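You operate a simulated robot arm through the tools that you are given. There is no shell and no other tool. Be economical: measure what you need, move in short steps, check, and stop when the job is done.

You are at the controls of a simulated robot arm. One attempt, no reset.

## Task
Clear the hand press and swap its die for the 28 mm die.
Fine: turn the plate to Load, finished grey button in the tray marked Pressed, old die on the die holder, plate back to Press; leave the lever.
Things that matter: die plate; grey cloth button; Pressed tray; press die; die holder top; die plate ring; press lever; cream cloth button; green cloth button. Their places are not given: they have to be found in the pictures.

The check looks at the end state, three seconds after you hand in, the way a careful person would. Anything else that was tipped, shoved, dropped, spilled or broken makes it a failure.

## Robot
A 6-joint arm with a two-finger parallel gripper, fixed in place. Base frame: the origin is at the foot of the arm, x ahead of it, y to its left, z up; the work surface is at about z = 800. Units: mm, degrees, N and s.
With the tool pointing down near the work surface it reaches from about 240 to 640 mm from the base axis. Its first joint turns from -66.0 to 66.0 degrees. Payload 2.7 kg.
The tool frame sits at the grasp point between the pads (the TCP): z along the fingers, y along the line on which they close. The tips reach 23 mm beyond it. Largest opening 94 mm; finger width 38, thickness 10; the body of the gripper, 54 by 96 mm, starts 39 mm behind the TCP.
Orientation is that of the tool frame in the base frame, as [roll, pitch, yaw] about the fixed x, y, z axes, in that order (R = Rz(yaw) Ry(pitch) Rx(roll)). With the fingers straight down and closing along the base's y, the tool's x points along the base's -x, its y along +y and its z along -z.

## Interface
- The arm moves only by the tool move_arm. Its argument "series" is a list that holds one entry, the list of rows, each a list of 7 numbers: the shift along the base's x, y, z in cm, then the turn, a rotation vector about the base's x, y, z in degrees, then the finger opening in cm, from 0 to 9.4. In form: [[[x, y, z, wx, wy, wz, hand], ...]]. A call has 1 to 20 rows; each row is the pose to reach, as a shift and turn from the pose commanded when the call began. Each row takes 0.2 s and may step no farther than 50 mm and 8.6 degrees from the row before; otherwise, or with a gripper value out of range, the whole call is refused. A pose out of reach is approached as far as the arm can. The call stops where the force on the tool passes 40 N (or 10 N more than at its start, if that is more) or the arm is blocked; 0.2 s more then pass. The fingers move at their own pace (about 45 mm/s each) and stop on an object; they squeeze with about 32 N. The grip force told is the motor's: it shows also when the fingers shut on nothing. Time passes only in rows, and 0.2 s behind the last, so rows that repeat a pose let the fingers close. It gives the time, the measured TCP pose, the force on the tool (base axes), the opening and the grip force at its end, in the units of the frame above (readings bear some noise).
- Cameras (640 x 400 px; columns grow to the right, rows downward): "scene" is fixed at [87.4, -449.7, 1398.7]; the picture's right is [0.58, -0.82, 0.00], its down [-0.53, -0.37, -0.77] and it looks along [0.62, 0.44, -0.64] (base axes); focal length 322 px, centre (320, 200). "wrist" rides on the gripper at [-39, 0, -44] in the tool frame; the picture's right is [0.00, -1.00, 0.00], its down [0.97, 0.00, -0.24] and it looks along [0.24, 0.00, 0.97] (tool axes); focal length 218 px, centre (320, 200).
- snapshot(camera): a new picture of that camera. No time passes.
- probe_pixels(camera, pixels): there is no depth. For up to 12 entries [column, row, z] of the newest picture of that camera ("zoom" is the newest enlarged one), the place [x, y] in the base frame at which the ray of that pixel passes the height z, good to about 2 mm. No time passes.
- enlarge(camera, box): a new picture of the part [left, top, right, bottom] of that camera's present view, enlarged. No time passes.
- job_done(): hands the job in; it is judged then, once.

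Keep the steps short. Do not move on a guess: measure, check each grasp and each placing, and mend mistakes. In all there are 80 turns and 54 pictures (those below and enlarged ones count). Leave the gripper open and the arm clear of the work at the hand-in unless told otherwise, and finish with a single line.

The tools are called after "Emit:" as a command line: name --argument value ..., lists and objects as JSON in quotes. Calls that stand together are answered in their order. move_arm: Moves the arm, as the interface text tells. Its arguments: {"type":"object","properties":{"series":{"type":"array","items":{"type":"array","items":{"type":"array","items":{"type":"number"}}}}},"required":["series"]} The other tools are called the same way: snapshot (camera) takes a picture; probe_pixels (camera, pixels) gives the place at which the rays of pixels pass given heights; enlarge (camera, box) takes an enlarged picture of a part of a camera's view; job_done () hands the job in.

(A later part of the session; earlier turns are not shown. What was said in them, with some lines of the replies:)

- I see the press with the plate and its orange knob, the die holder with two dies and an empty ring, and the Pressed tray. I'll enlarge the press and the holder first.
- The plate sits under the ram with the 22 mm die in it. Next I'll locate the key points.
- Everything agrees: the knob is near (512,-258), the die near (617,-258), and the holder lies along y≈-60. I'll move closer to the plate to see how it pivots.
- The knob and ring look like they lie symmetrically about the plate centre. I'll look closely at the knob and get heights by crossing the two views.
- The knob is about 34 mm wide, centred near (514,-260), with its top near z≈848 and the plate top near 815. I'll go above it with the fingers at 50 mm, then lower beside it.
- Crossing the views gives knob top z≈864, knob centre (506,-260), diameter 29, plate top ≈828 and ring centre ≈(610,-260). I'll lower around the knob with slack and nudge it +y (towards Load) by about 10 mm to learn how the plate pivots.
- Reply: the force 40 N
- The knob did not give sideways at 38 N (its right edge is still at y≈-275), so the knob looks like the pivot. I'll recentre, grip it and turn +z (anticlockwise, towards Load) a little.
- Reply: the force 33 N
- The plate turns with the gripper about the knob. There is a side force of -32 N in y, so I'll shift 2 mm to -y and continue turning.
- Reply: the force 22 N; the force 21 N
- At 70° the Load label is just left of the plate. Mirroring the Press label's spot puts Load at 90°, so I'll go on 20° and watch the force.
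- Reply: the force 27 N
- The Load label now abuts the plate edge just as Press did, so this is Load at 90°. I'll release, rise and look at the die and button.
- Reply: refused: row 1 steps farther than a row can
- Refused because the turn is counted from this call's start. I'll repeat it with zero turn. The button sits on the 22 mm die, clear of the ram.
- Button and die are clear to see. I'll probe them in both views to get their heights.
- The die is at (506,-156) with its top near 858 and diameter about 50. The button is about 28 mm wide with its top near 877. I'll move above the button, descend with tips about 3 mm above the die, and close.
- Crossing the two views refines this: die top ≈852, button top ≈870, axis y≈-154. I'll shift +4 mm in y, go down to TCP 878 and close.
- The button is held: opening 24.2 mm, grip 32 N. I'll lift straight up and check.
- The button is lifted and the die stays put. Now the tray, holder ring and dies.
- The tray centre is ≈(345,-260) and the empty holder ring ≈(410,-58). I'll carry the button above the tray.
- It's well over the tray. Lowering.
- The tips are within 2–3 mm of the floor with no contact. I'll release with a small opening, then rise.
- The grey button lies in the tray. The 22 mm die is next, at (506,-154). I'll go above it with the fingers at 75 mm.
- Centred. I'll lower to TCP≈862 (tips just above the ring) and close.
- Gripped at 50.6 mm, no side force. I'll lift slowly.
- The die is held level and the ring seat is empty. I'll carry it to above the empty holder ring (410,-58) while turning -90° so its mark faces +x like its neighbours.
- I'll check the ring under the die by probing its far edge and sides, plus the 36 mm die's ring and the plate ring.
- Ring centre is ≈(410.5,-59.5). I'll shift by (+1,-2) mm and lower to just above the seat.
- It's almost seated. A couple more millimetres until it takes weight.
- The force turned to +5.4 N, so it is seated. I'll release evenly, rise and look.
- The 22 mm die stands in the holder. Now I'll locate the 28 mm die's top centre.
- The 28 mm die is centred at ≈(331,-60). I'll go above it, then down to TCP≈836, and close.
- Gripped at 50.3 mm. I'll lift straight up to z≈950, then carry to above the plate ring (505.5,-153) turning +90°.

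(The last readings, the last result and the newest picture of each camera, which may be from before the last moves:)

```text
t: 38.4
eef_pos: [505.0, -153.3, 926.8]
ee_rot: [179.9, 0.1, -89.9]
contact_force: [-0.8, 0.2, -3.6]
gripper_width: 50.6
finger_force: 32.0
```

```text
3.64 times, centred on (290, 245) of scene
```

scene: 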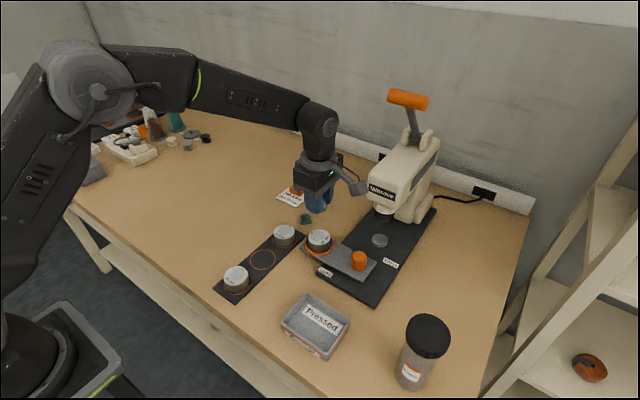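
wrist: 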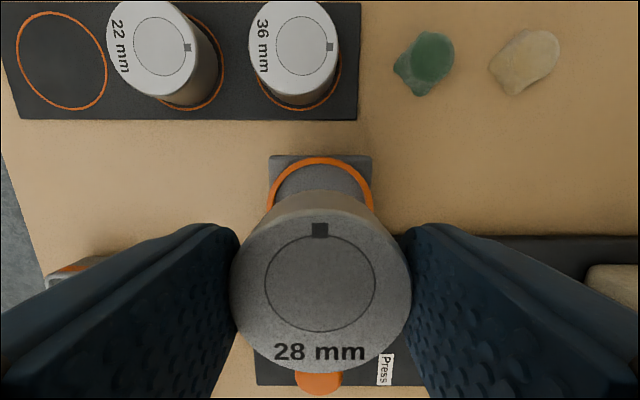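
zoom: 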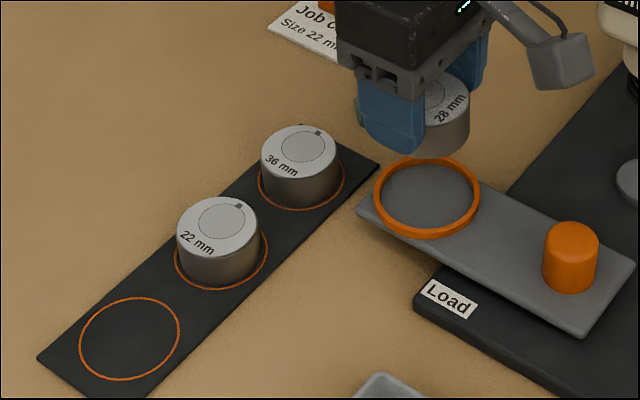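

The die is above the plate ring. I'll verify the ring centre.

Emit:
probe_pixels --camera "zoom" --pixels '[[427, 197, 834], [427, 197, 838]]'

Emit:
probe_pixels --camera "wrist" --pixels '[[320, 157, 836], [267, 203, 834], [374, 203, 834]]'

```text
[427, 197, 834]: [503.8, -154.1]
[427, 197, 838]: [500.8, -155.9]
```

```text
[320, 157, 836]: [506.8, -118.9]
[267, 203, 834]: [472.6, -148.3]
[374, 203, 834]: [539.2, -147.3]
```

Ring centre ≈(505.5,-153.5), so the die is aligned. I'll lower to just above the seat (seating expected at TCP≈862).

Emit:
move_arm --series '[[[0.05, 0, -2, 0, 0, 0, 4], [0.05, 0, -4, 0, 0, 0, 4], [0.05, 0, -5.5, 0, 0, 0, 4], [0.05, 0, -6.1, 0, 0, 0, 4], [0.05, 0, -6.3, 0, 0, 0, 4]]]'

```text
t: 39.6
eef_pos: [505.8, -152.9, 864.3]
ee_rot: [180.0, 0.1, -89.9]
contact_force: [0.0, 0.2, -3.6]
gripper_width: 50.2
finger_force: 31.5
```

Emit:
move_arm --series '[[[0, 0, -0.1, 0, 0, 0, 4], [0, 0, -0.2, 0, 0, 0, 4]]]'

```text
t: 40.2
eef_pos: [506.3, -151.9, 863.0]
ee_rot: [-179.9, 0.1, -89.9]
contact_force: [-1.3, 0.4, 13.7]
gripper_width: 50.5
finger_force: 31.7
```

Seated: +13.7 N at TCP 863, matching the old die's height. I'll release and rise.

Emit:
move_arm --series '[[[0, 0, 0.1, 0, 0, 0, 5.6], [0, 0, 0.1, 0, 0, 0, 7.2], [0, 0, 0.5, 0, 0, 0, 7.5], [0, 0, 2, 0, 0, 0, 7.5], [0, 0, 5, 0, 0, 0, 7.5], [0, -3, 8, 0, 0, 0, 7], [0, -7, 9, 0, 0, 0, 6]]]'

Emit:
snapshot --camera "wrist"

```text
t: 41.8
eef_pos: [506.5, -222.7, 952.3]
ee_rot: [180.0, 0.0, -89.9]
contact_force: [0.3, -0.9, 0.3]
gripper_width: 59.9
finger_force: 0.0
```

```text
12 pictures are left
```

wrist: 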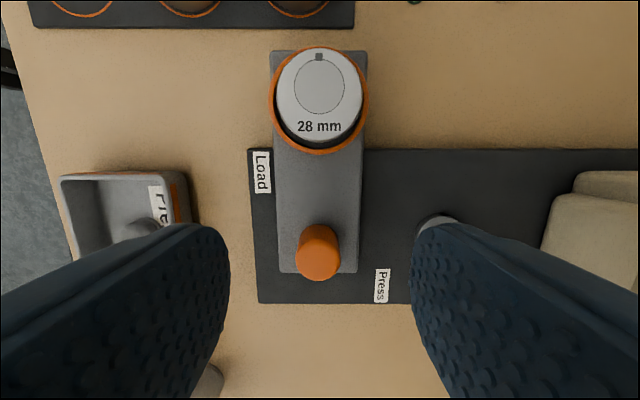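

The 28 mm die sits in the ring. Back to the knob: lower around it at (505,-261), grip, ready to turn back.

Emit:
move_arm --series '[[[-0.1, -2, 0, 0, 0, 0, 5.6], [-0.1, -3.85, -1, 0, 0, 0, 5.6], [-0.1, -3.85, -4, 0, 0, 0, 5.6], [-0.1, -3.85, -7.5, 0, 0, 0, 5.6], [-0.1, -3.85, -9.5, 0, 0, 0, 5.6], [-0.1, -3.85, -9.5, 0, 0, 0, 4], [-0.1, -3.85, -9.5, 0, 0, 0, 2], [-0.1, -3.85, -9.5, 0, 0, 0, 1], [-0.1, -3.85, -9.5, 0, 0, 0, 1]]]'

```text
t: 43.8
eef_pos: [505.7, -260.9, 857.1]
ee_rot: [-179.9, 0.0, -89.9]
contact_force: [13.5, -2.2, -7.5]
gripper_width: 31.4
finger_force: 45.2
```

The knob is gripped. I'll turn back -45° first.

Emit:
move_arm --series '[[[0.05, 0, 0, 0, 0, -5, 1], [0.05, 0, 0, 0, 0, -11, 1], [0.05, 0, 0, 0, 0, -18, 1], [0.05, 0, 0, 0, 0, -25, 1], [0.05, 0, 0, 0, 0, -32, 1], [0.05, 0, 0, 0, 0, -39, 1], [0.05, 0, 0, 0, 0, -45, 1]]]'

Emit:
enlarge --camera "scene" --box '[290, 170, 450, 300]'

```text
t: 45.4
eef_pos: [503.9, -261.1, 857.1]
ee_rot: [179.8, -0.1, -135.1]
contact_force: [-11.2, 5.9, 5.7]
gripper_width: 31.8
finger_force: 45.2
```

```text
3.08 times, centred on (370, 235) of scene
```

zoom: 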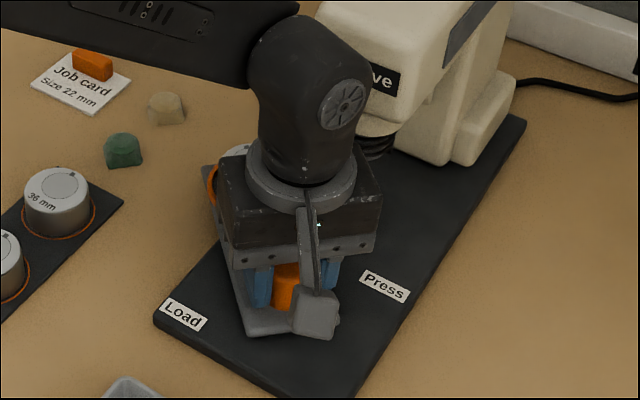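

It's turning fine. The remaining 45° follows.

Emit:
move_arm --series '[[[0.05, 0, 0, 0, 0, -6, 1], [0.05, 0, 0, 0, 0, -13, 1], [0.05, 0, 0, 0, 0, -20, 1], [0.05, 0, 0, 0, 0, -27, 1], [0.05, 0, 0, 0, 0, -34, 1], [0.05, 0, 0, 0, 0, -40, 1], [0.05, 0, 0, 0, 0, -45, 1], [0.05, 0, 0, 0, 0, -45, 1]]]'

Emit:
snapshot --camera "wrist"

```text
t: 47.2
eef_pos: [504.7, -259.4, 857.0]
ee_rot: [179.8, -0.3, -179.8]
contact_force: [-23.1, 18.3, 11.9]
gripper_width: 31.6
finger_force: 45.2
```

```text
10 pictures are left
```

wrist: 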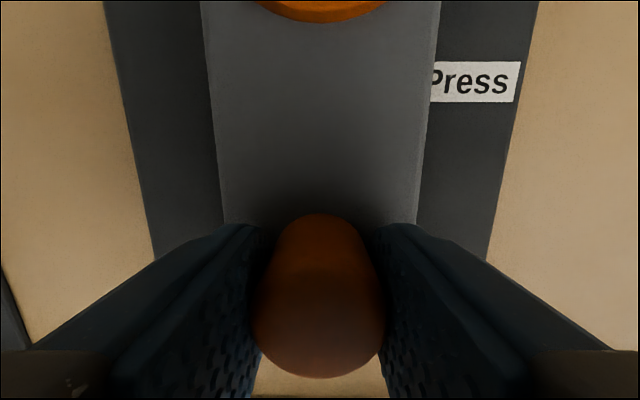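

The plate is back against the Press label. I'll release, rise along the way I came, and back off.

Emit:
move_arm --series '[[[0, 0, 0, 0, 0, 0, 3.5], [0, 0, 0, 0, 0, 0, 5.6], [0, 0, 1.5, 0, 0, 0, 5.6], [0, 0, 4.5, 0, 0, 0, 5.6], [-1, 0, 8.5, 0, 0, 0, 6], [-5, 0, 11.5, 0, 0, 0, 7], [-9, 1, 14.5, 0, 0, 0, 8], [-13, 3, 16.5, 0, 0, 0, 9.4], [-17, 5, 18.5, 0, 0, 0, 9.4]]]'

Emit:
snapshot --camera "wrist"

Emit:
snapshot --camera "scene"

```text
refused: row 7 steps farther than a row can; nothing moved
```

```text
9 pictures are left
```

wrist: 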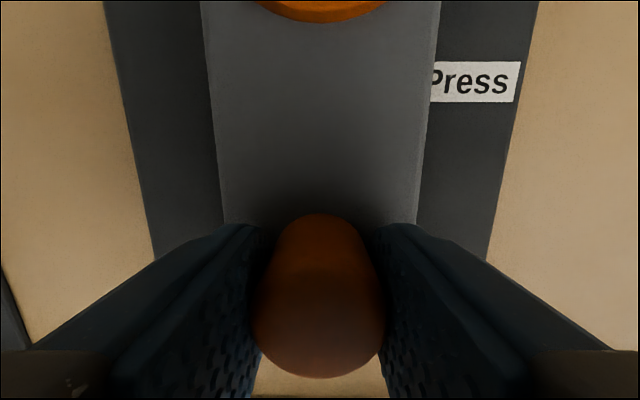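

```text
8 pictures are left
```

scene: 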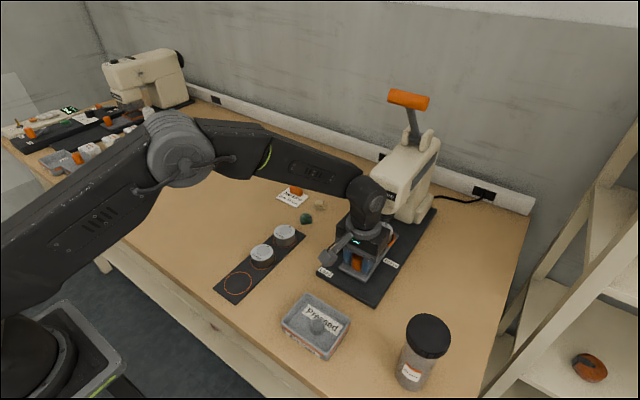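

One step was too long, so I'll use smaller ones.

Emit:
move_arm --series '[[[0, 0, 0, 0, 0, 0, 3.5], [0, 0, 0, 0, 0, 0, 5.6], [0, 0, 1.5, 0, 0, 0, 5.6], [0, 0, 4.5, 0, 0, 0, 5.6], [-1, 0, 8, 0, 0, 0, 6], [-4, 0, 11, 0, 0, 0, 7], [-7, 1, 13, 0, 0, 0, 8], [-10.5, 2, 15, 0, 0, 0, 9.4], [-14, 4, 17, 0, 0, 0, 9.4]]]'

Emit:
snapshot --camera "wrist"

Emit:
snapshot --camera "scene"

Emit:
enlarge --camera "scene" --box '[300, 170, 460, 300]'

```text
t: 49.2
eef_pos: [365.4, -220.6, 1027.0]
ee_rot: [-180.0, 0.0, -179.8]
contact_force: [0.3, -0.7, 1.0]
gripper_width: 94.1
finger_force: 0.0
```

```text
7 pictures are left
```

wrist: 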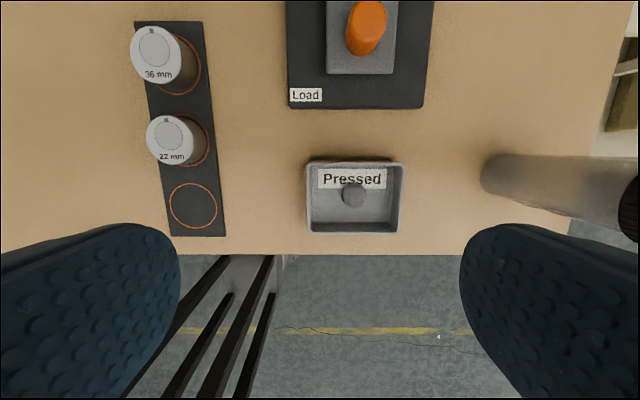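

```text
6 pictures are left
```

scene: 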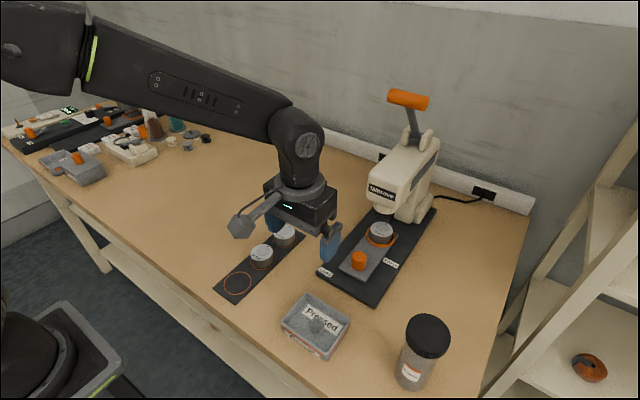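

```text
3.08 times, centred on (380, 235) of scene
```

zoom: 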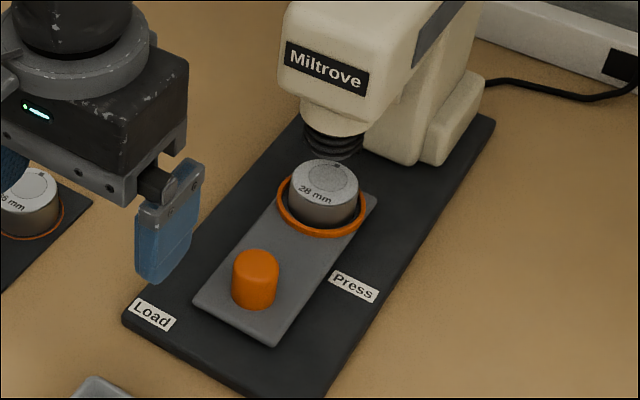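

The plate's corners are within about 1 px of where they were at the start, so it is at Press. The 28 mm die is in the ring, the 22 mm die is on the holder and the grey button is in the tray. The lever and the cloth buttons are untouched, and the arm is clear with the gripper open. Handing in.

Emit:
job_done

```text
The job is handed in.
```

The grey button is in the Pressed tray, the 22 mm die is on the holder, the 28 mm die is in the plate ring, the plate is back at Press and the lever was left alone; the job card on the bench reads "Size 22 mm", but I followed your 28 mm instruction.
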